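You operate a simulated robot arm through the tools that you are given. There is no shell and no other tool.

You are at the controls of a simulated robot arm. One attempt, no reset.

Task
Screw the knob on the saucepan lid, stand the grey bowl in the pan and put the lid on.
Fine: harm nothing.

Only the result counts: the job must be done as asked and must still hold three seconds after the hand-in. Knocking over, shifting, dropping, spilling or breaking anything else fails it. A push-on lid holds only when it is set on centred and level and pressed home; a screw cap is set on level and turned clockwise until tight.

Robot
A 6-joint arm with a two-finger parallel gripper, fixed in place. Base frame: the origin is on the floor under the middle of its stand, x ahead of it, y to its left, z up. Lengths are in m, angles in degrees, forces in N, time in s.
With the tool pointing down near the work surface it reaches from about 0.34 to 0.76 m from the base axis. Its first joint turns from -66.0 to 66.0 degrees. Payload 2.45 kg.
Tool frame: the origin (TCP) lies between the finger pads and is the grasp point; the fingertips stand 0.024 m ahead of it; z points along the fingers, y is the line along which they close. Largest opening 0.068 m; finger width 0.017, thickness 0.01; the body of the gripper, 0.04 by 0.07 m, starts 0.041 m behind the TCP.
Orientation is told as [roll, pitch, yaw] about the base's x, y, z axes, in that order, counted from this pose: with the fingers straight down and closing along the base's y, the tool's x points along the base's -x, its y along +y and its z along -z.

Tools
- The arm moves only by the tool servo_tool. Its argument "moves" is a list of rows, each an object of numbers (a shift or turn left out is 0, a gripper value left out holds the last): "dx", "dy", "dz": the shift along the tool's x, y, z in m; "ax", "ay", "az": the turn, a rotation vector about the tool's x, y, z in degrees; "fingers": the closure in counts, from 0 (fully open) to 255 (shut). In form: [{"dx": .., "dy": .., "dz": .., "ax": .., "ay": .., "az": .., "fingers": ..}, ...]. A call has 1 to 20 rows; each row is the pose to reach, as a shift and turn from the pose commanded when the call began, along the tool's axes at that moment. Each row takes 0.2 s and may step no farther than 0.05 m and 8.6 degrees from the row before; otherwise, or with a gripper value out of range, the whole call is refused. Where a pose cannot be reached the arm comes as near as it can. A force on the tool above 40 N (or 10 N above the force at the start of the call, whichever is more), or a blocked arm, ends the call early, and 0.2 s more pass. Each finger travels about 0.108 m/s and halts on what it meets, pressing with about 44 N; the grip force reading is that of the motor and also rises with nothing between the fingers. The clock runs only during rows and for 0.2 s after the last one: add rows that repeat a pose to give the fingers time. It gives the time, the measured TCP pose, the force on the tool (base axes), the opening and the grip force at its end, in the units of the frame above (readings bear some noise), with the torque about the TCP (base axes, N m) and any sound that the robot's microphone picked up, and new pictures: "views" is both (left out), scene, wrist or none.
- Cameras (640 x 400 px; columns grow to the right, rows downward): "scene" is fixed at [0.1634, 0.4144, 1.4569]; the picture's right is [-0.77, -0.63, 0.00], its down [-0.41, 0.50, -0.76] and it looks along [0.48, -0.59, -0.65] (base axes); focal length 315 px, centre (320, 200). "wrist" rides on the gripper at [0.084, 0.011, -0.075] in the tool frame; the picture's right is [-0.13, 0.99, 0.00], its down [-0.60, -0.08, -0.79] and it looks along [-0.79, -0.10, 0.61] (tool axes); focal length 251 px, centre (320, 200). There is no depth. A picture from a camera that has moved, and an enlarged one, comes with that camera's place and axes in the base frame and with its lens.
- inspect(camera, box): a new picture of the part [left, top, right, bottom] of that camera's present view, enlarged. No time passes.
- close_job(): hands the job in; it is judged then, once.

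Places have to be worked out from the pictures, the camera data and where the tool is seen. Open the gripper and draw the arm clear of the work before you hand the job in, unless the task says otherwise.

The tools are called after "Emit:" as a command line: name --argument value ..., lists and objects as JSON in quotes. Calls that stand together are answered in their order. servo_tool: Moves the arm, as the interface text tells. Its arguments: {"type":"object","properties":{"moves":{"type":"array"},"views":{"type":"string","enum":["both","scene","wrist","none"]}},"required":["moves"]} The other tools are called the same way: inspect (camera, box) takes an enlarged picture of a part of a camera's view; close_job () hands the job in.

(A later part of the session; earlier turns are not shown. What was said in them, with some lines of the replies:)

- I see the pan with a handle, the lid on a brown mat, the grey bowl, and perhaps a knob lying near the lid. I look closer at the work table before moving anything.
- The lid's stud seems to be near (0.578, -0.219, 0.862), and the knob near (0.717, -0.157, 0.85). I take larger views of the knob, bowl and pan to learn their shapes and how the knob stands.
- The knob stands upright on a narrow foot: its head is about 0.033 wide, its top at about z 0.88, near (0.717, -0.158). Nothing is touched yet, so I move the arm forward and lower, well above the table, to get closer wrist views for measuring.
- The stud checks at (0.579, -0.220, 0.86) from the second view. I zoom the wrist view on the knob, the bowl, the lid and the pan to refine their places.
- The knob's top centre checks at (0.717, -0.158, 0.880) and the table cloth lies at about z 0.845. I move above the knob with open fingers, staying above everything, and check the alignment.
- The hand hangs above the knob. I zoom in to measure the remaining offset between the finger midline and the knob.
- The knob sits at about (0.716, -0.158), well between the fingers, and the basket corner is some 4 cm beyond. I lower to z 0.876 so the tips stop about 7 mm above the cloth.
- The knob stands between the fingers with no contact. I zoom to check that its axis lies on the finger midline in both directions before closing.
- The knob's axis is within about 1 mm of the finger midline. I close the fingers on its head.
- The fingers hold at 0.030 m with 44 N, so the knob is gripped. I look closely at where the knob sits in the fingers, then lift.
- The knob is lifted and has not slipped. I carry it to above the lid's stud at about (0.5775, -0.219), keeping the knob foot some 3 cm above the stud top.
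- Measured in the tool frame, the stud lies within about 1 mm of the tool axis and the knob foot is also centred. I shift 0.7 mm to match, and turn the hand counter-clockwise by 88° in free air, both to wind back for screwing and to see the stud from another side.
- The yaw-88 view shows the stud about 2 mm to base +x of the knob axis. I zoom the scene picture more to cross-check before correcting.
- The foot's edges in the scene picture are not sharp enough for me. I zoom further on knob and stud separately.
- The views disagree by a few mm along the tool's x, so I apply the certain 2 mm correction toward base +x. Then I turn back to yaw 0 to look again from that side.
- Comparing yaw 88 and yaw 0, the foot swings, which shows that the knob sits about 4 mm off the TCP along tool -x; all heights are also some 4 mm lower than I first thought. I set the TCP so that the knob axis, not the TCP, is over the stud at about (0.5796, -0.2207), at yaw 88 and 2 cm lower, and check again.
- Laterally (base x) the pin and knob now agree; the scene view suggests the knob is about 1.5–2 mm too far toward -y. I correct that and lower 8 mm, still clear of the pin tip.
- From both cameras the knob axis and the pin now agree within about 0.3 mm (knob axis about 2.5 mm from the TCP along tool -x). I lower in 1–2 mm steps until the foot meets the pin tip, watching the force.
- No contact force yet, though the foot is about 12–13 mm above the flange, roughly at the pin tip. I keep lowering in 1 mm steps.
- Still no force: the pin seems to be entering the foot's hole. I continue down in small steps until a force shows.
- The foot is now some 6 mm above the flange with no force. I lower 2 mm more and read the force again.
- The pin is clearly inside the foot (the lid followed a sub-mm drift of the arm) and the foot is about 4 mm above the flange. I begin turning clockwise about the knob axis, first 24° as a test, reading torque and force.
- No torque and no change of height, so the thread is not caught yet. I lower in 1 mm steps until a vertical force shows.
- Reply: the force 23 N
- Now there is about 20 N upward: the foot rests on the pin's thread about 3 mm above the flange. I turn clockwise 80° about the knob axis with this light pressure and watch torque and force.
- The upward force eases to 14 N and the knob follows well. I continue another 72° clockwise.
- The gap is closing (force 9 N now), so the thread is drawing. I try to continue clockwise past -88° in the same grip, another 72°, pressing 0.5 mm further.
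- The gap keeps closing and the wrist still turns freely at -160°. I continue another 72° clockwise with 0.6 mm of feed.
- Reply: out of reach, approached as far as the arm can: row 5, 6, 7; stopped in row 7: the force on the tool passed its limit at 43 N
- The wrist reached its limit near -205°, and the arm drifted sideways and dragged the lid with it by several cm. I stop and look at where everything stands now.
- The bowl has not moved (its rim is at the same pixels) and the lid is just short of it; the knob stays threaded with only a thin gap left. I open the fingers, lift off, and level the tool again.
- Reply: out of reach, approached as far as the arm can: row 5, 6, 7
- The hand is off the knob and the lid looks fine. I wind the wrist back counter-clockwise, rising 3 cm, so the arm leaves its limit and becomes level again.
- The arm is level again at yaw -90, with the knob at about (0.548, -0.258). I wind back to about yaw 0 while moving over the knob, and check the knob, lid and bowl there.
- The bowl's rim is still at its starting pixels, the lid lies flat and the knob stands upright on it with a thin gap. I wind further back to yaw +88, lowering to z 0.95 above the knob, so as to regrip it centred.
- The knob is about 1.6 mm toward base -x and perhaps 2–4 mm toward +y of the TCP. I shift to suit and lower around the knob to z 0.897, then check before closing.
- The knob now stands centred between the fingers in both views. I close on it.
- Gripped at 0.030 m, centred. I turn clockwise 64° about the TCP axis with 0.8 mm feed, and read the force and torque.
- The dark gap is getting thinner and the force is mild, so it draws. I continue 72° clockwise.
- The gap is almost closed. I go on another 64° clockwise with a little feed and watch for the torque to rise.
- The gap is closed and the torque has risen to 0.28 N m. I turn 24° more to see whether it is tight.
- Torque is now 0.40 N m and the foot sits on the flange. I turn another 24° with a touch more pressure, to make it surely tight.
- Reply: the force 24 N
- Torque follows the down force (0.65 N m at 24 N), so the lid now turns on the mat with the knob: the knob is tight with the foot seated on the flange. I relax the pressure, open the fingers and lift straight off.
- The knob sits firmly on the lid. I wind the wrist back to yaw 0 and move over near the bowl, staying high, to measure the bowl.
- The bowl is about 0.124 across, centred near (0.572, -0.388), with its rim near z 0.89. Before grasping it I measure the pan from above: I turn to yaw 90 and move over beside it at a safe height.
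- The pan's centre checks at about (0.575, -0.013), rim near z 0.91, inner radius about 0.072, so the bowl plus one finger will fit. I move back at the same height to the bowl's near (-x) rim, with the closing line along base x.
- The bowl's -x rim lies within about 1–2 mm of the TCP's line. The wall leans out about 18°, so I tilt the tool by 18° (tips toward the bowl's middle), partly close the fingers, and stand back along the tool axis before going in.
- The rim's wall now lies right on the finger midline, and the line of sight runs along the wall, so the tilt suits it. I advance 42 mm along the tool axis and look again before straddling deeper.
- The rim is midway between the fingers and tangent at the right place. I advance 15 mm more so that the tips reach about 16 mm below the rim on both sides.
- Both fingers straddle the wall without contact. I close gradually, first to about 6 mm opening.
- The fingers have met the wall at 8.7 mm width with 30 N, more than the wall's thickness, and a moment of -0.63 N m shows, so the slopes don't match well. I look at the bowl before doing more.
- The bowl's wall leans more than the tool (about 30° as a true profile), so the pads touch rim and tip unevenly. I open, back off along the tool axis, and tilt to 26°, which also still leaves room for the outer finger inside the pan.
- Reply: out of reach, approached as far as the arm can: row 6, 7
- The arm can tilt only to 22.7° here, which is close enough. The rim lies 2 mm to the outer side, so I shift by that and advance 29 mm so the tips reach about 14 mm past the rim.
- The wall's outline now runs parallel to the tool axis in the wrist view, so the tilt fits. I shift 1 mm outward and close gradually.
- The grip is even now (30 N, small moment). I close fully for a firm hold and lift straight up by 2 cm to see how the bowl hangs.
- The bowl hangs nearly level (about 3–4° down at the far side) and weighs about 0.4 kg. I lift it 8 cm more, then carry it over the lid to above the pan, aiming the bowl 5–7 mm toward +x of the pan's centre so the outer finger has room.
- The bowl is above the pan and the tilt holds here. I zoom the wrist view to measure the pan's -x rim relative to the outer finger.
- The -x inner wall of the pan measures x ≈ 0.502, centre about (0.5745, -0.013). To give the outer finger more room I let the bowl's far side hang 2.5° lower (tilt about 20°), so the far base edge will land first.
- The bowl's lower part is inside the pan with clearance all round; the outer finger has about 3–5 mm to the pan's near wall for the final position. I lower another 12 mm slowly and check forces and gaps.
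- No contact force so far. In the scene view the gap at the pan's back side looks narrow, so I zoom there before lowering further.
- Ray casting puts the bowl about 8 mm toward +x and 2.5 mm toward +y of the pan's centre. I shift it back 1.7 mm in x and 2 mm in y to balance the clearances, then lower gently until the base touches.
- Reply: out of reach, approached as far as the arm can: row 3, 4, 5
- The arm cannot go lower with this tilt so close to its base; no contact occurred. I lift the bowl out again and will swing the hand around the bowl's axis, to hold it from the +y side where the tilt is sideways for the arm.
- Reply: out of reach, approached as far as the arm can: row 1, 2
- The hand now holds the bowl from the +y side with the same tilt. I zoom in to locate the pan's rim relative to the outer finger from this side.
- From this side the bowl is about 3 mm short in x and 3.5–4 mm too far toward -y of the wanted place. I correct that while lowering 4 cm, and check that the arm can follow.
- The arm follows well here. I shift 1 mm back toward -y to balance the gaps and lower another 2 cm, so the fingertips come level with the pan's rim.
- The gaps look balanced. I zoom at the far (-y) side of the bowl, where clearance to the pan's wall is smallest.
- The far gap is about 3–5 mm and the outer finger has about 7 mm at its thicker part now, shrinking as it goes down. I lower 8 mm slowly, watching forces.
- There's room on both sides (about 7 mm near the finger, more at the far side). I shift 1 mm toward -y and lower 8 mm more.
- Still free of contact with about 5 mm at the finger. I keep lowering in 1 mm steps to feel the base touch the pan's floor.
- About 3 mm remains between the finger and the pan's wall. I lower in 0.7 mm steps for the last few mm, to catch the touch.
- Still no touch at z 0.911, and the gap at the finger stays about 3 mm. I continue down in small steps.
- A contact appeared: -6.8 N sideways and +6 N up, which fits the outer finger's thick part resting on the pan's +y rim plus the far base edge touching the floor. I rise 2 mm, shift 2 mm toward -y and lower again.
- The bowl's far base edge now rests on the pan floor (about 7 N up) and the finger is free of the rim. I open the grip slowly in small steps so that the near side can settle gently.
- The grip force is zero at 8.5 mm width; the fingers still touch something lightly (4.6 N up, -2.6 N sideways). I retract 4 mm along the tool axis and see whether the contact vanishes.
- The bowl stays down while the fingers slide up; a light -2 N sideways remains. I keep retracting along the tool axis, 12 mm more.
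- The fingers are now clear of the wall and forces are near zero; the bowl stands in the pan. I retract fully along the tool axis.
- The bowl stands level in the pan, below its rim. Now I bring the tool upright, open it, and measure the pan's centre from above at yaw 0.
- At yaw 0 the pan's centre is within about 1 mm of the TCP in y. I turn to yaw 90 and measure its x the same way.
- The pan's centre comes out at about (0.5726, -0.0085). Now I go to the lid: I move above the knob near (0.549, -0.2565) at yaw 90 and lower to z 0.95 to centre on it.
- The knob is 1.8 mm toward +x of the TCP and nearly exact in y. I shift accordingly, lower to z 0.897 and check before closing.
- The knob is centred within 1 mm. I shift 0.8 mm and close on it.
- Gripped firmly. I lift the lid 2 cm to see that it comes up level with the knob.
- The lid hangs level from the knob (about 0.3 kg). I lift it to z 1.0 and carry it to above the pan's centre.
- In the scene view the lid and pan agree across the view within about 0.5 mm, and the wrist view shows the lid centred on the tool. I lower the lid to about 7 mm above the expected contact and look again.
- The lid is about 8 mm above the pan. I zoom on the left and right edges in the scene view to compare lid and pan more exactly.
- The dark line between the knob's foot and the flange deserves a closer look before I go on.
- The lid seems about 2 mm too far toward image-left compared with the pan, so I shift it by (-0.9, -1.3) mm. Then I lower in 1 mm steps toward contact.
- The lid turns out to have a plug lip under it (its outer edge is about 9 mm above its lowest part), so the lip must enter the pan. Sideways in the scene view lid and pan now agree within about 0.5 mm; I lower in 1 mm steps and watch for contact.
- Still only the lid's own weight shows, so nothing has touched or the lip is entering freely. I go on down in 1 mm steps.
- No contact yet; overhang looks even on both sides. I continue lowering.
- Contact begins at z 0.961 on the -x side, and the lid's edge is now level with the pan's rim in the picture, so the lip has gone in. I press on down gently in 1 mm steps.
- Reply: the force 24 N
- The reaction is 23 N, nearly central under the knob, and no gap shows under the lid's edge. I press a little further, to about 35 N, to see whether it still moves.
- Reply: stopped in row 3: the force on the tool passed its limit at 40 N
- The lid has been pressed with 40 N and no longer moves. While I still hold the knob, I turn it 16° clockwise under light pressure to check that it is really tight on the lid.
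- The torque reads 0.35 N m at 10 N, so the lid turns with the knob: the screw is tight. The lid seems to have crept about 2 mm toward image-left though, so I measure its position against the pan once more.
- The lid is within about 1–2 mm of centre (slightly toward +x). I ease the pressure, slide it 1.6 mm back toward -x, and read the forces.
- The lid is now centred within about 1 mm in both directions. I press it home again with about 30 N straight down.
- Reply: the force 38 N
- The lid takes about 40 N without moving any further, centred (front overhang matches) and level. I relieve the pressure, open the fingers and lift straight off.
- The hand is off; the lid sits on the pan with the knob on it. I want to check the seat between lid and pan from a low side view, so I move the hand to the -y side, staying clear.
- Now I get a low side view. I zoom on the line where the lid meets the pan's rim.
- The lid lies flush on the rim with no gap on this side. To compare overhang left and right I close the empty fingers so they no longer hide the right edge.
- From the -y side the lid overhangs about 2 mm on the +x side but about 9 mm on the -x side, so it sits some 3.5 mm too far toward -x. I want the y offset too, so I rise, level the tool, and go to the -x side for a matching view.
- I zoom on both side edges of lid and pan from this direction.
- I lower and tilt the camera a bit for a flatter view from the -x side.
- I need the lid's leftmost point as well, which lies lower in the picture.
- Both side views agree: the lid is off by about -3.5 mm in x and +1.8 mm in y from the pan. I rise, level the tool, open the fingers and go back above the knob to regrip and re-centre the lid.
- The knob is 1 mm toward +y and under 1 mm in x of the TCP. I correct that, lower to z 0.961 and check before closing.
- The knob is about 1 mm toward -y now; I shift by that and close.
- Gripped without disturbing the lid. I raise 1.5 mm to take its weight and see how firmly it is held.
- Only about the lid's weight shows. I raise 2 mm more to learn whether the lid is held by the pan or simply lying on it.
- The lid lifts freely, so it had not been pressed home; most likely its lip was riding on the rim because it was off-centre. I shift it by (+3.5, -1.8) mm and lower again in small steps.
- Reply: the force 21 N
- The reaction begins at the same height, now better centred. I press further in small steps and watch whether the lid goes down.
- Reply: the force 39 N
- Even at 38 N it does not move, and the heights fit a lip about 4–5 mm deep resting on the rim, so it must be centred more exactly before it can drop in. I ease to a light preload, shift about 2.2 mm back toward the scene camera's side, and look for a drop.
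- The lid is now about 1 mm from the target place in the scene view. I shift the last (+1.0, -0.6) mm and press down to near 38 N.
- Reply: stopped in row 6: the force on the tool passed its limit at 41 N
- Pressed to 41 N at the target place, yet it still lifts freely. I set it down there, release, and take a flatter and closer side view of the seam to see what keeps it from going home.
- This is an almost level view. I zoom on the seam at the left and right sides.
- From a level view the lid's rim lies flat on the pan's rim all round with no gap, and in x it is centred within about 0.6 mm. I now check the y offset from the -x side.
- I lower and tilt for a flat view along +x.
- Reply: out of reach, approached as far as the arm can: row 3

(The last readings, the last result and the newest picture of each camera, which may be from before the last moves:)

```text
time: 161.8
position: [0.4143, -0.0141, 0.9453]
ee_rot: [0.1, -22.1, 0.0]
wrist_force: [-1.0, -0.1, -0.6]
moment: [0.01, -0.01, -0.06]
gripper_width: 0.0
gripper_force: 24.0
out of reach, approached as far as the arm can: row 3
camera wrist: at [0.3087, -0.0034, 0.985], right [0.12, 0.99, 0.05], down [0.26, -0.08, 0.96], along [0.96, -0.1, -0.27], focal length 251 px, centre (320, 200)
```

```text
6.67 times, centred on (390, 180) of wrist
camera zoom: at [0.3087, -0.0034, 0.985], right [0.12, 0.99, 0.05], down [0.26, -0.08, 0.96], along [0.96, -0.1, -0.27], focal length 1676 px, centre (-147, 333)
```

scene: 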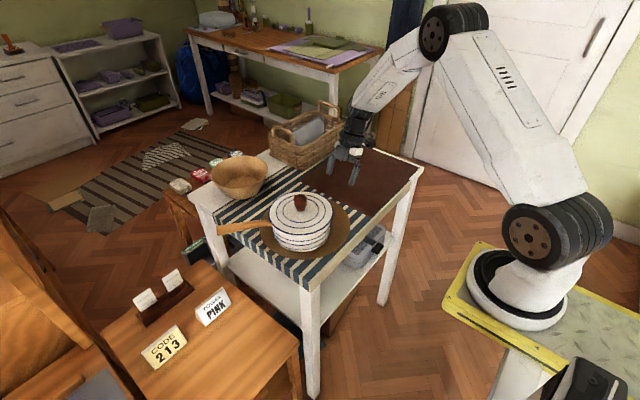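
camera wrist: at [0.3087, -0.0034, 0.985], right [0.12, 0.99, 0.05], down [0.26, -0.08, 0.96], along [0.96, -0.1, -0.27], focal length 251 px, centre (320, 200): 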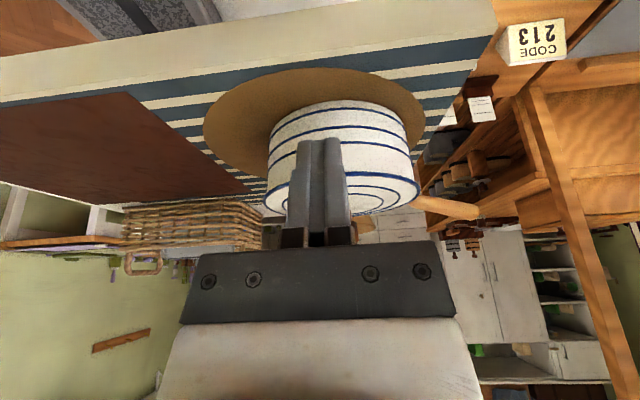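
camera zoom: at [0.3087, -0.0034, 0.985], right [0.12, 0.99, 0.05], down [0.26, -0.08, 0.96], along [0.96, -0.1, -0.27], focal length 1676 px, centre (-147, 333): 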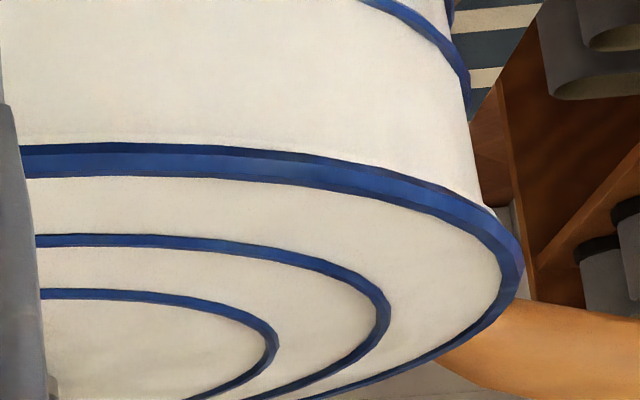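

From the -x side the overhang is even (about 30 px on both sides), so the lid is now centred within about 0.5 mm in x and y, flat and level. I go back above the knob to press it home once more at this place.

Emit:
servo_tool --moves '[{"dx": -0.016, "dz": -0.0394}, {"dx": -0.0318, "dz": -0.0788, "fingers": 150}, {"dx": -0.0318, "dz": -0.0788, "ay": 8, "fingers": 0}, {"dx": -0.069, "dy": 0.002, "dz": -0.0638, "ay": 15, "fingers": 0}, {"dx": -0.106, "dy": 0.004, "dz": -0.0488, "ay": 22}, {"dx": -0.143, "dy": 0.0056, "dz": -0.0338, "ay": 22}, {"dx": -0.1811, "dy": 0.0056, "dz": -0.0185, "ay": 22}, {"dx": -0.1811, "dy": 0.0056, "dz": -0.0185, "ay": 22}]' --views "none"

Emit:
inspect --camera "wrist" --box '[224, 20, 416, 140]'

Emit:
inspect --camera "scene" --box '[264, 175, 344, 240]'

Emit:
inspect --camera "scene" --box '[284, 215, 324, 240]'

```text
time: 163.6
position: [0.5751, -0.0104, 1.0323]
ee_rot: [0.0, 0.0, 0.1]
wrist_force: [-0.3, 0.5, -0.3]
moment: [-0.04, 0.02, 0.01]
gripper_width: 0.0677
gripper_force: 0.1
out of reach, approached as far as the arm can: row 1, 2
```

```text
3.33 times, centred on (320, 80) of wrist
camera zoom: at [0.4901, 0.0011, 1.1083], right [0.13, 0.99, 0.0], down [0.6, -0.08, 0.79], along [0.79, -0.1, -0.61], focal length 838 px, centre (320, 600)
```

zoom: 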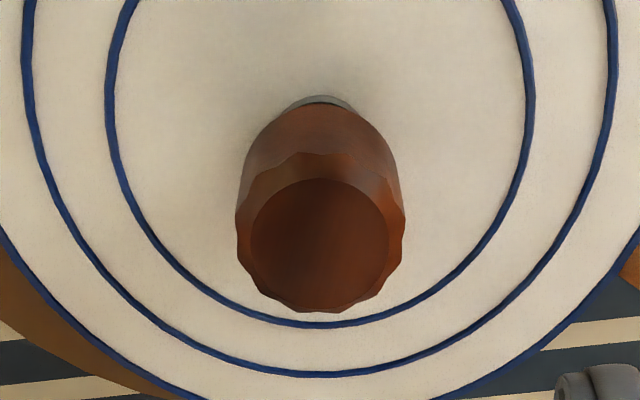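

```text
6.15 times, centred on (304, 208) of scene
camera zoom: at [0.1634, 0.4144, 1.4569], right [-0.77, -0.63, 0.0], down [-0.41, 0.5, -0.76], along [0.48, -0.59, -0.65], focal length 1938 px, centre (418, 154)
```

zoom: 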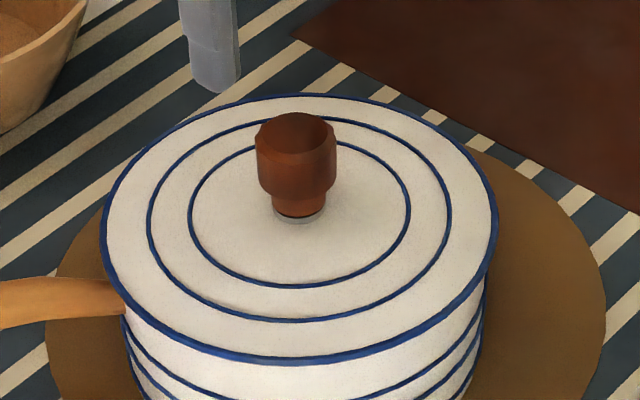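

```text
16.00 times, centred on (304, 228) of scene
camera zoom: at [0.1634, 0.4144, 1.4569], right [-0.77, -0.63, 0.0], down [-0.41, 0.5, -0.76], along [0.48, -0.59, -0.65], focal length 5038 px, centre (576, -240)
```

zoom: 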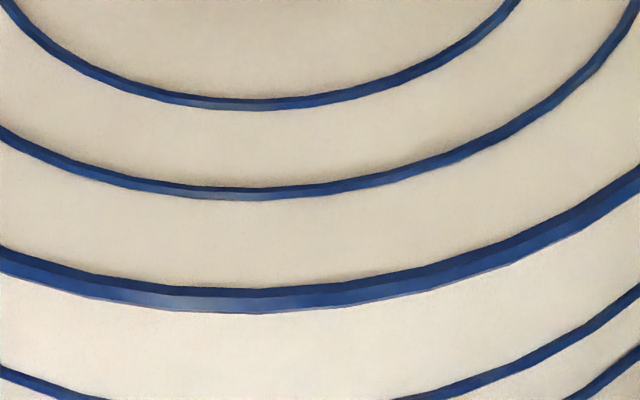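

The lid is in place. But the dark gap under the knob's foot seems open again, so I look at it closely.

Emit:
inspect --camera "scene" --box '[292, 190, 316, 215]'

Emit:
inspect --camera "wrist" --box '[296, 40, 344, 70]'

```text
16.00 times, centred on (304, 202) of scene
camera zoom: at [0.1634, 0.4144, 1.4569], right [-0.77, -0.63, 0.0], down [-0.41, 0.5, -0.76], along [0.48, -0.59, -0.65], focal length 5038 px, centre (576, 160)
```

zoom: 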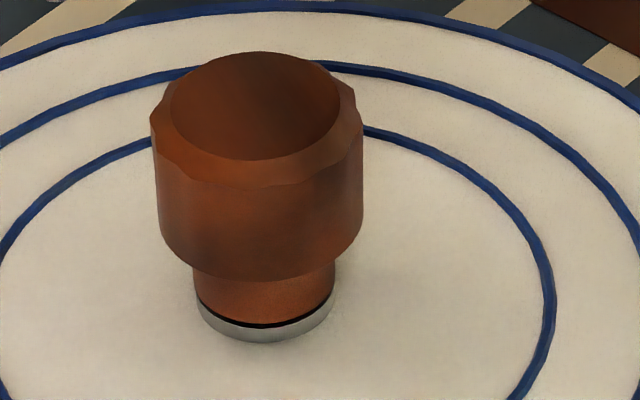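

```text
13.33 times, centred on (320, 55) of wrist
camera zoom: at [0.4901, 0.0011, 1.1083], right [0.13, 0.99, 0.0], down [0.6, -0.08, 0.79], along [0.79, -0.1, -0.61], focal length 3352 px, centre (320, 2133)
```

zoom: 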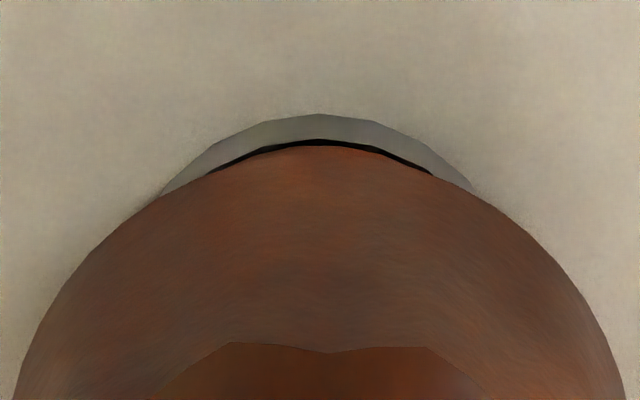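

With nothing pressing, a gap of roughly 0.5–1 mm remains under the foot, so the knob may not be fully run down. I lower over the knob, grip it without pressing, and will turn it clockwise with no axial push to see whether the thread draws it in.

Emit:
servo_tool --moves '[{"dy": -0.0002, "dz": 0.02}, {"dy": -0.0002, "dz": 0.04}, {"dy": -0.0002, "dz": 0.057}, {"dy": -0.0002, "dz": 0.0705}, {"dy": -0.0002, "dz": 0.0705}]' --views "none"

Emit:
inspect --camera "wrist" --box '[224, 90, 416, 210]'

```text
time: 164.8
position: [0.5746, -0.0091, 0.9625]
ee_rot: [0.0, 0.0, 0.1]
wrist_force: [-0.1, -0.5, 0.1]
moment: [-0.03, 0.03, 0.01]
gripper_width: 0.0679
gripper_force: 0.0
```

```text
3.33 times, centred on (320, 150) of wrist
camera zoom: at [0.4888, 0.0018, 1.0377], right [0.13, 0.99, 0.0], down [0.6, -0.08, 0.79], along [0.79, -0.1, -0.61], focal length 838 px, centre (320, 367)
```

zoom: 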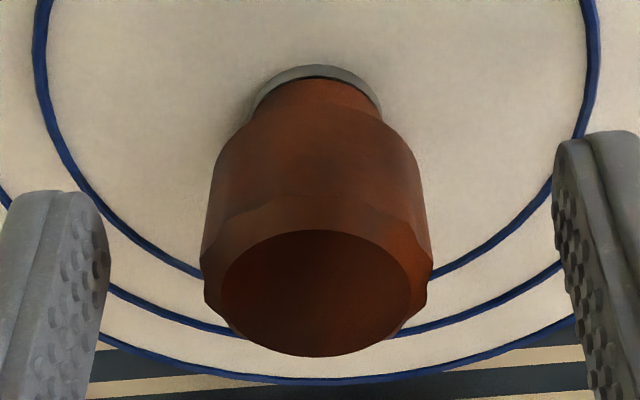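

I shift 0.9 mm, close on the knob, and then turn it 80° clockwise keeping the height unchanged.

Emit:
servo_tool --moves '[{"dy": -0.0009}, {"dy": -0.0009, "fingers": 90}, {"dy": -0.0009, "fingers": 120}, {"dy": -0.0009, "fingers": 255}, {"dy": -0.0009, "fingers": 255}]' --views "none"

Emit:
inspect --camera "wrist" --box '[280, 100, 360, 150]'

Emit:
servo_tool --moves '[{"az": 8}, {"az": 16}, {"az": 24}, {"az": 32}, {"az": 40}, {"az": 48}, {"az": 56}, {"az": 64}, {"az": 72}, {"az": 80}]' --views "none"

Emit:
inspect --camera "wrist" --box '[280, 100, 360, 150]'

Emit:
inspect --camera "scene" --box '[264, 175, 344, 240]'

```text
time: 166.0
position: [0.5743, -0.0116, 0.9621]
ee_rot: [0.0, 0.0, 0.2]
wrist_force: [0.3, 0.0, -0.8]
moment: [-0.01, 0.0, -0.03]
gripper_width: 0.0299
gripper_force: 44.0
```

```text
8.00 times, centred on (320, 125) of wrist
camera zoom: at [0.4888, 0.0008, 1.0381], right [0.13, 0.99, 0.0], down [0.6, -0.08, 0.79], along [0.79, -0.1, -0.61], focal length 2012 px, centre (320, 800)
```

zoom: 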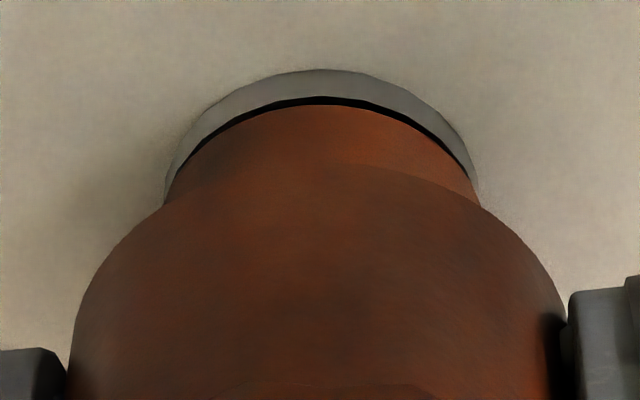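

```text
time: 168.2
position: [0.5765, -0.011, 0.9611]
ee_rot: [0.1, 0.0, -80.0]
wrist_force: [-0.3, -0.9, 6.4]
moment: [0.03, 0.14, 0.25]
gripper_width: 0.0296
gripper_force: 43.6
```

```text
8.00 times, centred on (320, 125) of wrist
camera zoom: at [0.5711, 0.0745, 1.0377], right [1.0, 0.04, 0.0], down [0.03, -0.61, 0.79], along [0.04, -0.79, -0.61], focal length 2012 px, centre (320, 800)
```

zoom: 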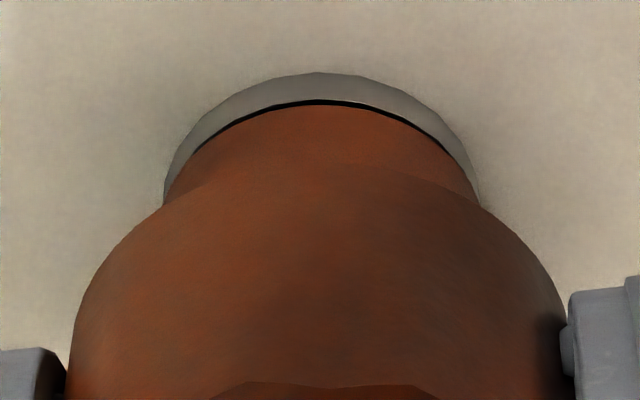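

```text
6.15 times, centred on (304, 208) of scene
camera zoom: at [0.1632, 0.4144, 1.4569], right [-0.77, -0.63, 0.0], down [-0.41, 0.5, -0.76], along [0.48, -0.59, -0.65], focal length 1938 px, centre (418, 154)
```

zoom: 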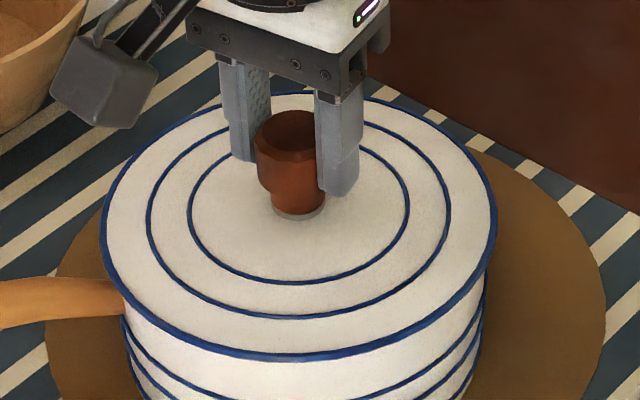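

The torque again follows the lid's friction on the rim (0.25 N m at 6 N), so the knob and lid turn as one: it is tight, with only a hair gap left. Now I check the lid's place before pressing it home.

Emit:
inspect --camera "scene" --box '[284, 215, 324, 240]'

Emit:
servo_tool --moves '[{"dz": -0.0005}, {"dz": -0.0005}]' --views "none"

Emit:
inspect --camera "scene" --box '[284, 215, 324, 240]'

Emit:
inspect --camera "scene" --box '[264, 175, 344, 240]'

```text
16.00 times, centred on (304, 228) of scene
camera zoom: at [0.1632, 0.4144, 1.4569], right [-0.77, -0.63, 0.0], down [-0.41, 0.5, -0.76], along [0.48, -0.59, -0.65], focal length 5038 px, centre (576, -240)
```

zoom: 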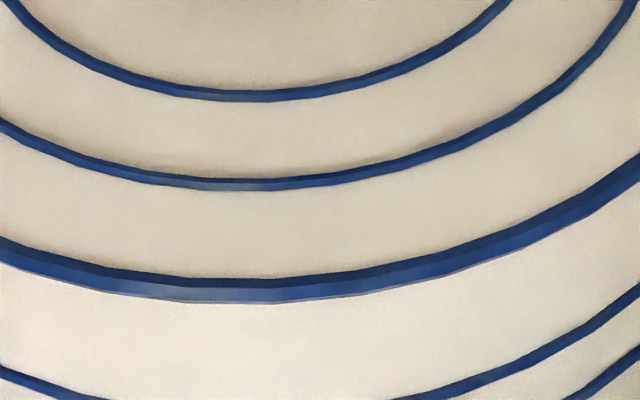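

```text
time: 168.8
position: [0.5752, -0.0113, 0.9621]
ee_rot: [-0.1, -0.1, -80.1]
wrist_force: [2.2, -0.2, 1.9]
moment: [0.03, -0.05, 0.08]
gripper_width: 0.03
gripper_force: 43.3
```

```text
16.00 times, centred on (304, 228) of scene
camera zoom: at [0.1634, 0.4144, 1.4569], right [-0.77, -0.63, 0.0], down [-0.41, 0.5, -0.76], along [0.48, -0.59, -0.65], focal length 5038 px, centre (576, -240)
```

zoom: 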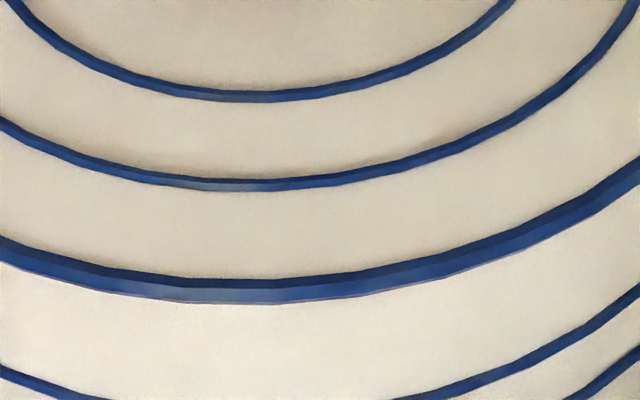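

```text
6.15 times, centred on (304, 208) of scene
camera zoom: at [0.1634, 0.4144, 1.4569], right [-0.77, -0.63, 0.0], down [-0.41, 0.5, -0.76], along [0.48, -0.59, -0.65], focal length 1938 px, centre (418, 154)
```

zoom: 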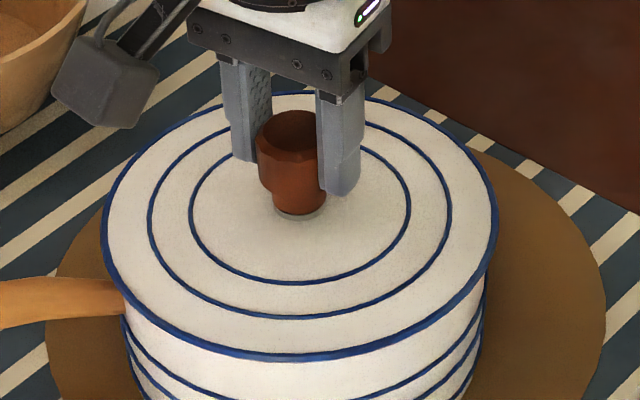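

The turn moved the lid about 2 mm back. I lift the pressure and shift it by (-1.4, +1.7) mm to return it to the centred place.

Emit:
servo_tool --moves '[{"dz": -0.0006}, {"dz": -0.0006, "dx": 0.001, "dy": -0.0006}, {"dz": -0.0006, "dx": 0.0019, "dy": -0.0011}, {"dz": -0.0006, "dx": 0.0019, "dy": -0.0011}]' --views "none"

Emit:
inspect --camera "scene" --box '[284, 215, 324, 240]'

Emit:
inspect --camera "scene" --box '[264, 175, 344, 240]'

```text
time: 169.8
position: [0.5728, -0.0077, 0.9636]
ee_rot: [0.0, 0.1, -79.9]
wrist_force: [-0.3, -0.8, -1.0]
moment: [-0.04, 0.0, 0.01]
gripper_width: 0.0299
gripper_force: 43.7
```

```text
16.00 times, centred on (304, 228) of scene
camera zoom: at [0.1634, 0.4144, 1.4569], right [-0.77, -0.63, 0.0], down [-0.41, 0.5, -0.76], along [0.48, -0.59, -0.65], focal length 5038 px, centre (576, -240)
```

zoom: 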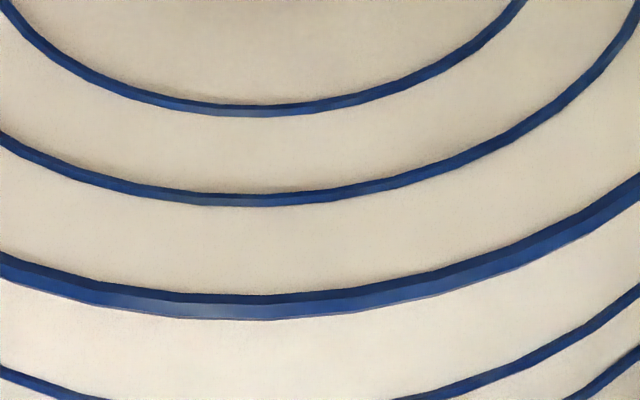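

```text
6.15 times, centred on (304, 208) of scene
camera zoom: at [0.1634, 0.4144, 1.4569], right [-0.77, -0.63, 0.0], down [-0.41, 0.5, -0.76], along [0.48, -0.59, -0.65], focal length 1938 px, centre (418, 154)
```

zoom: 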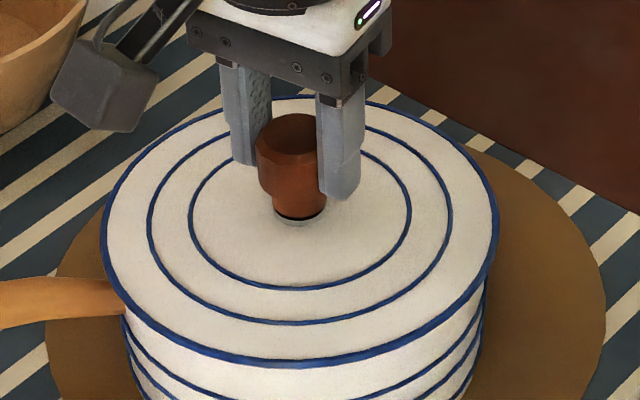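

The lid is now about 1 mm too far the other way. I nudge it back 0.7 mm and press down straight, reading the force.

Emit:
servo_tool --moves '[{"dx": -0.0006, "dy": 0.0003}, {"dx": -0.0006, "dy": 0.0003, "dz": 0.001}, {"dx": -0.0006, "dy": 0.0003, "dz": 0.002}, {"dx": -0.0006, "dy": 0.0003, "dz": 0.0028}, {"dx": -0.0006, "dy": 0.0003, "dz": 0.0028}]' --views "none"

Emit:
inspect --camera "scene" --box '[284, 215, 324, 240]'

Emit:
inspect --camera "scene" --box '[264, 175, 344, 240]'

```text
time: 171.0
position: [0.5752, -0.0086, 0.9618]
ee_rot: [0.1, 0.0, -80.0]
wrist_force: [-7.8, -4.2, 23.6]
moment: [-0.09, 0.25, -0.01]
gripper_width: 0.0301
gripper_force: 44.2
```

```text
16.00 times, centred on (304, 228) of scene
camera zoom: at [0.1627, 0.4143, 1.457], right [-0.77, -0.63, 0.0], down [-0.41, 0.5, -0.76], along [0.48, -0.59, -0.65], focal length 5038 px, centre (576, -240)
```

zoom: 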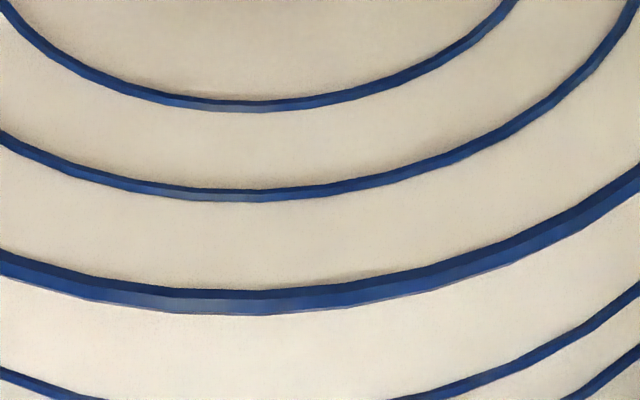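

```text
6.15 times, centred on (304, 208) of scene
camera zoom: at [0.1627, 0.4143, 1.457], right [-0.77, -0.63, 0.0], down [-0.41, 0.5, -0.76], along [0.48, -0.59, -0.65], focal length 1938 px, centre (418, 154)
```

zoom: 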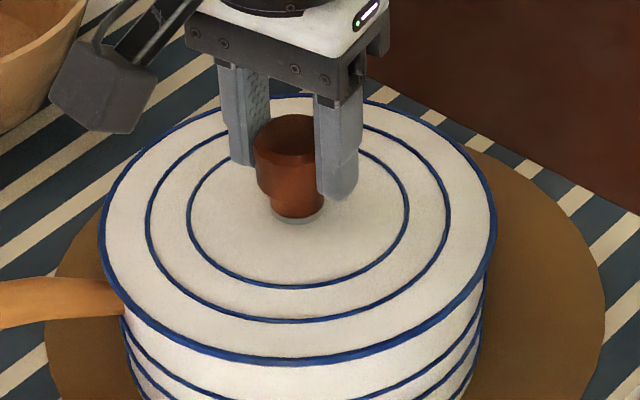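

Centred within about 1 mm at 24 N. I press up to about 38 N, hold a moment, then unload gradually.

Emit:
servo_tool --moves '[{"dz": 0.0005}, {"dz": 0.0009}, {"dz": 0.0009}, {"dz": 0.0009}]' --views "none"

Emit:
servo_tool --moves '[{"dz": -0.001}, {"dz": -0.002}, {"dz": -0.0028}, {"dz": -0.0028}]' --views "none"

Emit:
servo_tool --moves '[{"dz": -0.0005}, {"dz": -0.001}, {"dz": -0.001}]' --views "none"

Emit:
inspect --camera "scene" --box '[284, 215, 324, 240]'

```text
time: 171.7
position: [0.5762, -0.0093, 0.9622]
ee_rot: [0.3, -0.1, -80.0]
wrist_force: [-0.9, 0.1, 7.0]
moment: [0.12, 0.2, 0.0]
gripper_width: 0.03
gripper_force: 43.7
stopped in row 3: the force on the tool passed its limit at 40 N (the readings are from after the stop); the commanded pose is now the measured one
```

```text
time: 172.7
position: [0.5761, -0.0082, 0.9616]
ee_rot: [0.0, 0.0, -79.9]
wrist_force: [-0.6, -0.5, -3.0]
moment: [0.02, 0.03, -0.02]
gripper_width: 0.0298
gripper_force: 43.6
```

```text
time: 173.5
position: [0.5755, -0.0077, 0.9649]
ee_rot: [0.1, 0.0, -79.9]
wrist_force: [0.5, 0.3, -4.2]
moment: [0.02, -0.03, -0.02]
gripper_width: 0.0301
gripper_force: 43.1
```

```text
16.00 times, centred on (304, 228) of scene
camera zoom: at [0.1634, 0.4144, 1.4569], right [-0.77, -0.63, 0.0], down [-0.41, 0.5, -0.76], along [0.48, -0.59, -0.65], focal length 5038 px, centre (576, -240)
```

zoom: 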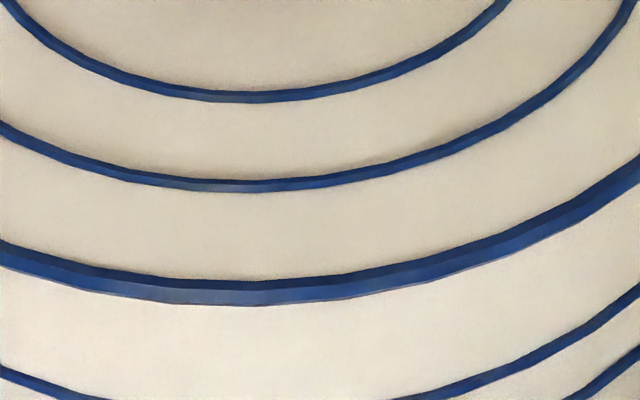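

The lid simply rests on the rim: it has no catch, and now sits centred and level. I lower it back onto the rim and check its place before letting go.

Emit:
servo_tool --moves '[{"dz": 0.001}, {"dz": 0.002}, {"dz": 0.003}, {"dz": 0.0036}, {"dz": 0.0036}]' --views "none"

Emit:
inspect --camera "scene" --box '[284, 215, 324, 240]'

Emit:
inspect --camera "scene" --box '[264, 175, 344, 240]'

```text
time: 174.7
position: [0.5754, -0.0081, 0.9623]
ee_rot: [0.2, -0.1, -79.9]
wrist_force: [-4.4, -0.2, 7.6]
moment: [0.02, 0.15, -0.01]
gripper_width: 0.0297
gripper_force: 44.2
```

```text
16.00 times, centred on (304, 228) of scene
camera zoom: at [0.1631, 0.4144, 1.4569], right [-0.77, -0.63, 0.0], down [-0.41, 0.5, -0.76], along [0.48, -0.59, -0.65], focal length 5038 px, centre (576, -240)
```

zoom: 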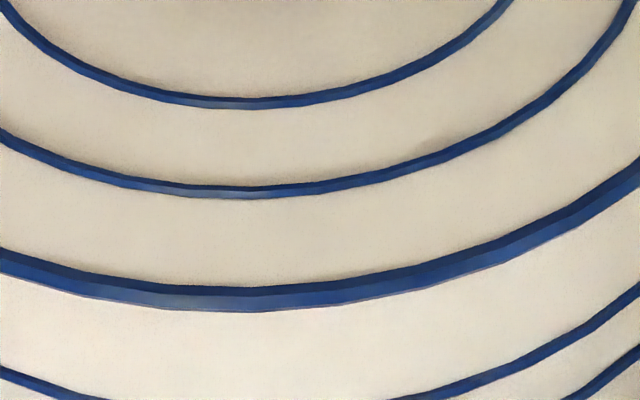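

```text
6.15 times, centred on (304, 208) of scene
camera zoom: at [0.1631, 0.4144, 1.4569], right [-0.77, -0.63, 0.0], down [-0.41, 0.5, -0.76], along [0.48, -0.59, -0.65], focal length 1938 px, centre (418, 154)
```

zoom: 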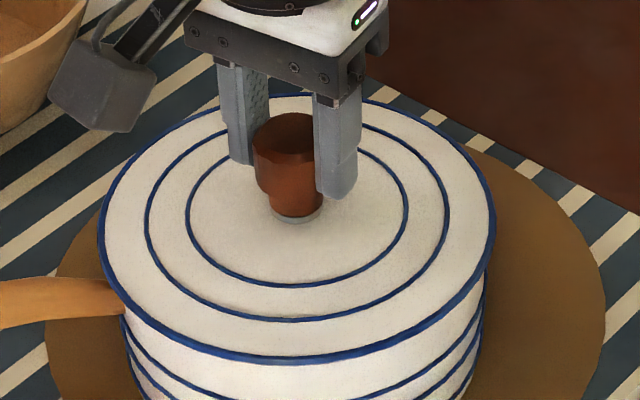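

The lid is centred within about 0.7 mm. I give it one last straight press of about 35 N here, unload to a few newtons, and open the fingers without lifting the lid.

Emit:
servo_tool --moves '[{"dz": 0.0007}, {"dz": 0.0014}, {"dz": 0.002}, {"dz": 0.002}]' --views "none"

Emit:
servo_tool --moves '[{"dz": -0.001}, {"dz": -0.0018}, {"dz": -0.0022}, {"dz": -0.0022, "fingers": 120}, {"dz": -0.0022, "fingers": 0}, {"dz": -0.0022, "fingers": 0}]' --views "none"

Emit:
inspect --camera "scene" --box '[264, 175, 344, 240]'

Emit:
inspect --camera "scene" --box '[284, 215, 324, 240]'

```text
time: 175.9
position: [0.577, -0.0105, 0.9621]
ee_rot: [0.3, 0.0, -79.9]
wrist_force: [-3.1, -0.3, 8.7]
moment: [-0.01, 0.18, 0.0]
gripper_width: 0.0299
gripper_force: 43.7
stopped in row 4: the force on the tool passed its limit at 40 N (the readings are from after the stop); the commanded pose is now the measured one
```

```text
time: 177.3
position: [0.5773, -0.0073, 0.9637]
ee_rot: [0.3, -0.1, -79.9]
wrist_force: [-0.1, -0.8, 0.0]
moment: [0.01, 0.03, -0.02]
gripper_width: 0.068
gripper_force: 0.0
```

```text
6.15 times, centred on (304, 208) of scene
camera zoom: at [0.1634, 0.4144, 1.4569], right [-0.77, -0.63, 0.0], down [-0.41, 0.5, -0.76], along [0.48, -0.59, -0.65], focal length 1938 px, centre (418, 154)
```

zoom: 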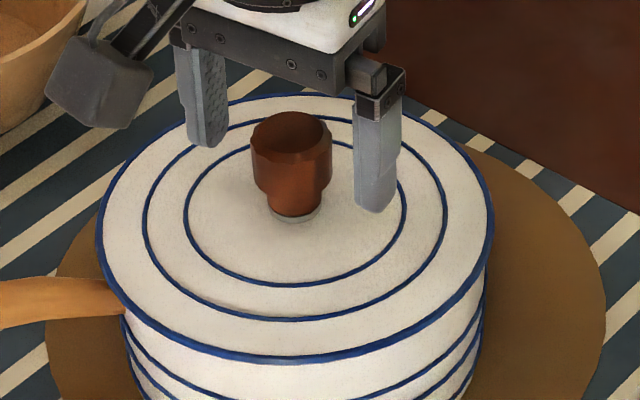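

```text
16.00 times, centred on (304, 228) of scene
camera zoom: at [0.1634, 0.4144, 1.4569], right [-0.77, -0.63, 0.0], down [-0.41, 0.5, -0.76], along [0.48, -0.59, -0.65], focal length 5038 px, centre (576, -240)
```

zoom: 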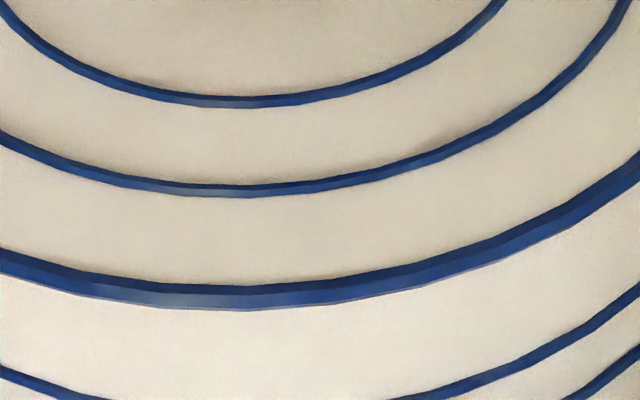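

The press moved the lid about 1.5 mm toward +x. I regrip lightly, take the weight, slide it back by that amount, and then release without pressing again.

Emit:
servo_tool --moves '[{"fingers": 90}, {"fingers": 125}, {"fingers": 255}, {"fingers": 255}, {"dz": -0.0005}, {"dz": -0.0005, "dx": -0.0002, "dy": -0.0008}, {"dz": -0.0005, "dx": -0.0003, "dy": -0.0016}, {"dz": -0.0005, "dx": -0.0003, "dy": -0.0016}]' --views "none"

Emit:
inspect --camera "scene" --box '[264, 175, 344, 240]'

Emit:
inspect --camera "scene" --box '[284, 215, 324, 240]'

```text
time: 179.1
position: [0.5755, -0.0102, 0.9642]
ee_rot: [0.3, -0.1, -79.9]
wrist_force: [1.2, 0.7, -1.1]
moment: [0.0, 0.1, 0.0]
gripper_width: 0.0301
gripper_force: 43.6
```

```text
6.15 times, centred on (304, 208) of scene
camera zoom: at [0.1634, 0.4144, 1.4569], right [-0.77, -0.63, 0.0], down [-0.41, 0.5, -0.76], along [0.48, -0.59, -0.65], focal length 1938 px, centre (418, 154)
```

zoom: 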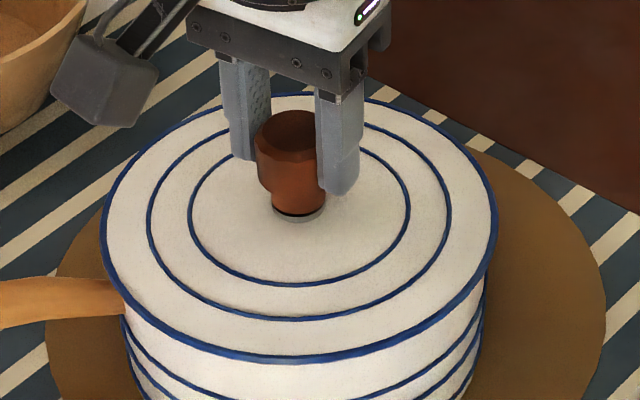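

```text
16.00 times, centred on (304, 228) of scene
camera zoom: at [0.1634, 0.4144, 1.4569], right [-0.77, -0.63, 0.0], down [-0.41, 0.5, -0.76], along [0.48, -0.59, -0.65], focal length 5038 px, centre (576, -240)
```

zoom: 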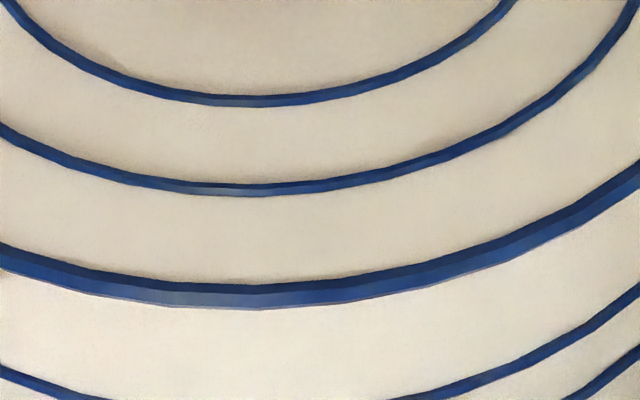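

The lid is now within about 0.8 mm of centre. I set it down the last half millimetre, open, and lift the hand straight away.

Emit:
servo_tool --moves '[{"dz": 0.0005}, {"dz": 0.0007}, {"dz": 0.0007, "fingers": 120}, {"dz": 0.0007, "fingers": 0}, {"dz": 0.0007, "fingers": 0}, {"dz": -0.02}, {"dz": -0.05}, {"dz": -0.085}, {"dz": -0.12}, {"dz": -0.12}]' --views "both"

Emit:
inspect --camera "scene" --box '[264, 175, 344, 240]'

Emit:
inspect --camera "scene" --box '[284, 215, 324, 240]'

Emit:
inspect --camera "scene" --box '[292, 190, 316, 215]'

```text
time: 181.3
position: [0.5756, -0.0084, 1.0849]
ee_rot: [0.4, -0.1, -79.9]
wrist_force: [0.0, -0.6, 0.1]
moment: [0.01, -0.02, -0.01]
gripper_width: 0.0682
gripper_force: 0.1
camera wrist: at [0.5702, 0.0761, 1.1602], right [1.0, 0.05, 0.0], down [0.02, -0.61, 0.79], along [0.04, -0.79, -0.61], focal length 251 px, centre (320, 200)
```

scene: 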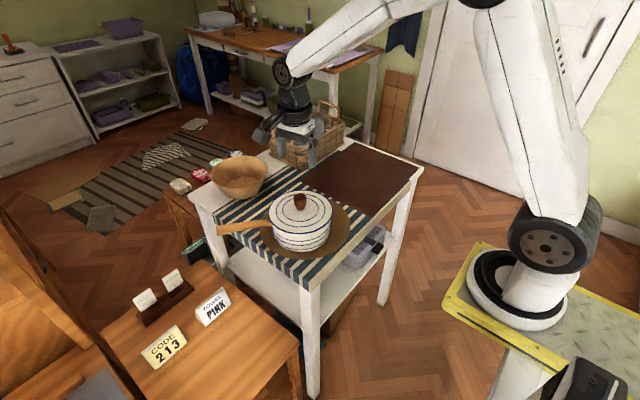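
wrist: 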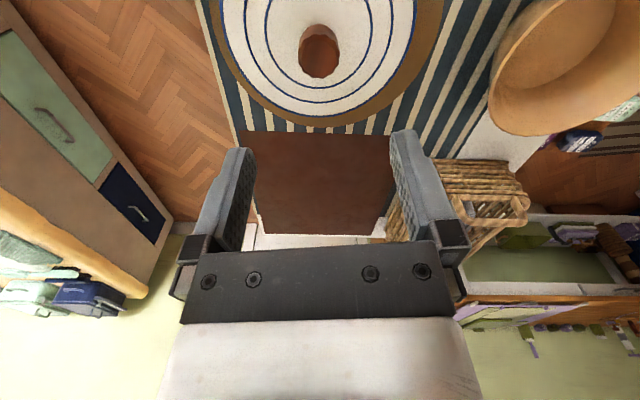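

```text
6.15 times, centred on (304, 208) of scene
camera zoom: at [0.1634, 0.4144, 1.4569], right [-0.77, -0.63, 0.0], down [-0.41, 0.5, -0.76], along [0.48, -0.59, -0.65], focal length 1938 px, centre (418, 154)
```

zoom: 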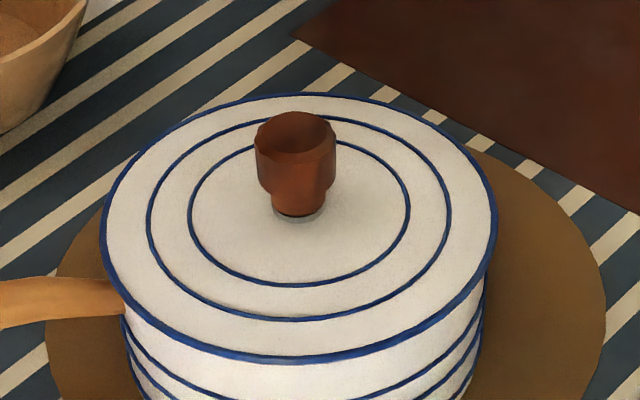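

```text
16.00 times, centred on (304, 228) of scene
camera zoom: at [0.1634, 0.4144, 1.4569], right [-0.77, -0.63, 0.0], down [-0.41, 0.5, -0.76], along [0.48, -0.59, -0.65], focal length 5038 px, centre (576, -240)
```

zoom: 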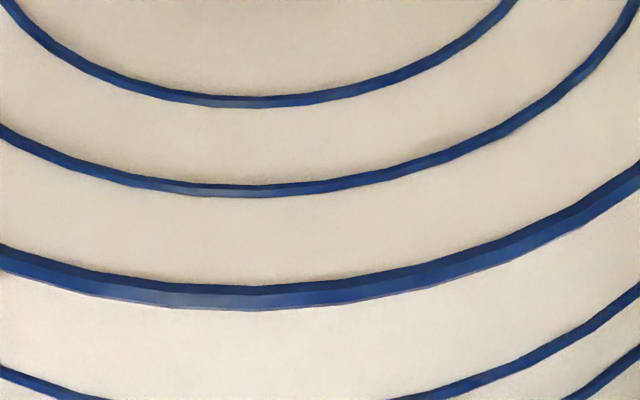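

```text
16.00 times, centred on (304, 202) of scene
camera zoom: at [0.1634, 0.4144, 1.4569], right [-0.77, -0.63, 0.0], down [-0.41, 0.5, -0.76], along [0.48, -0.59, -0.65], focal length 5038 px, centre (576, 160)
```

zoom: 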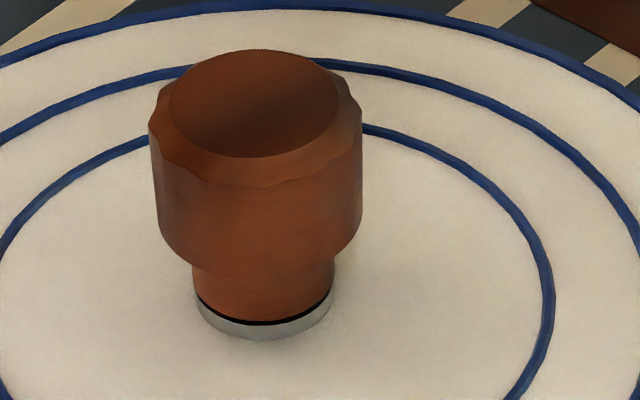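

The lid sits centred and level with the knob on, and the other things look unchanged. I draw the arm up and well clear of the work, back near its starting place.

Emit:
servo_tool --moves '[{"dz": -0.04}, {"dz": -0.08}, {"dx": -0.025, "dy": -0.035, "dz": -0.09}, {"dx": -0.05, "dy": -0.07, "dz": -0.09}, {"dx": -0.075, "dy": -0.105, "dz": -0.09}, {"dx": -0.1, "dy": -0.14, "dz": -0.09}, {"dx": -0.125, "dy": -0.175, "dz": -0.09}, {"dx": -0.146, "dy": -0.2086, "dz": -0.09}, {"dx": -0.146, "dy": -0.2086, "dz": -0.09}, {"dx": -0.146, "dy": -0.2086, "dz": -0.09}]' --views "both"

Emit:
inspect --camera "scene" --box '[160, 90, 440, 290]'

Emit:
inspect --camera "scene" --box '[240, 170, 350, 250]'

```text
time: 183.5
position: [0.3914, -0.191, 1.1727]
ee_rot: [0.3, -0.1, -79.9]
wrist_force: [-0.2, -0.2, 0.2]
moment: [-0.06, -0.01, -0.01]
gripper_width: 0.068
gripper_force: 0.1
camera wrist: at [0.387, -0.1065, 1.2474], right [1.0, 0.05, 0.0], down [0.02, -0.61, 0.79], along [0.04, -0.79, -0.61], focal length 251 px, centre (320, 200)
```

scene: 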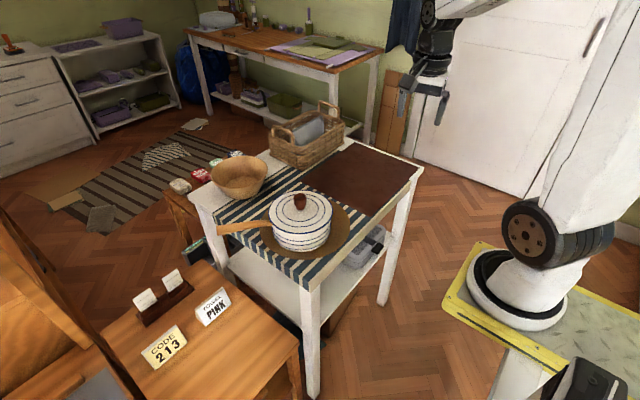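
wrist: 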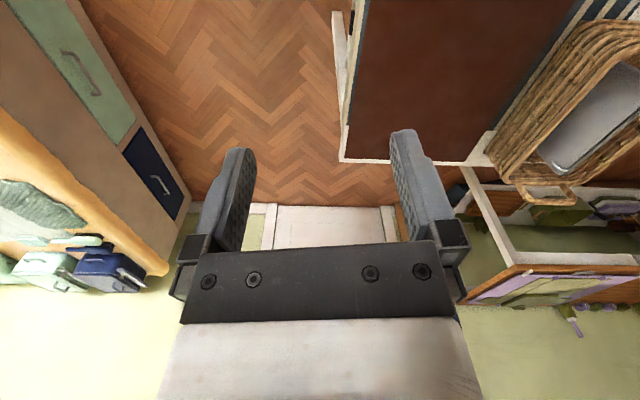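

```text
2.00 times, centred on (300, 190) of scene
camera zoom: at [0.1634, 0.4144, 1.4569], right [-0.77, -0.63, 0.0], down [-0.41, 0.5, -0.76], along [0.48, -0.59, -0.65], focal length 630 px, centre (360, 220)
```

zoom: 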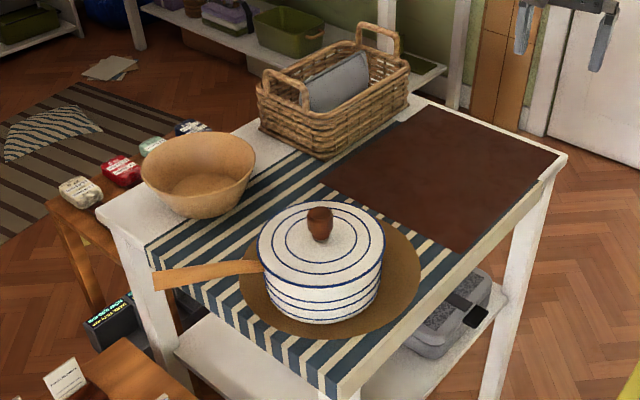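

```text
5.00 times, centred on (295, 210) of scene
camera zoom: at [0.1634, 0.4144, 1.4569], right [-0.77, -0.63, 0.0], down [-0.41, 0.5, -0.76], along [0.48, -0.59, -0.65], focal length 1574 px, centre (445, 150)
```

zoom: 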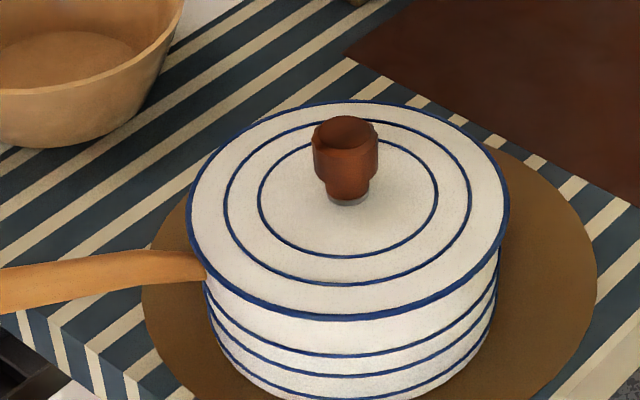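

The knob is screwed on the lid, the bowl stands in the pan, and the lid lies centred and level on top. The arm is clear with open fingers and nothing else has moved, so I hand the job in.

Emit:
close_job

```text
The job is handed in.
```

I screwed the knob onto the lid, stood the grey bowl in the pan and put the lid on. I then moved the arm clear with its fingers open and handed the job in; no verdict came back.

- **Knob:** it is tight. The lid turned along with the knob at up to about 0.65 N m. With nothing pressing on it, a gap of well under 1 mm still shows under the knob's foot.
- **Bowl:** it stands upright in the pan, with its rim below the pan's rim.
- **Lid:** it lies flat on the rim and is centred within about 1 mm. I pressed it to about 40 N several times and no catch engaged. In my lift tests it came up with little more than its own weight, so it rests on the pan rather than gripping it.

Two things happened on the way:

- **Lid dragged:** the wrist reached its turning limit while I was screwing the knob and dragged the lid a few centimetres across the mat. The bowl beside it was not disturbed.
- **Pan nudged:** the pan may have moved a millimetre or so when a finger touched its rim.

The other things on the table look where they were in the last picture.
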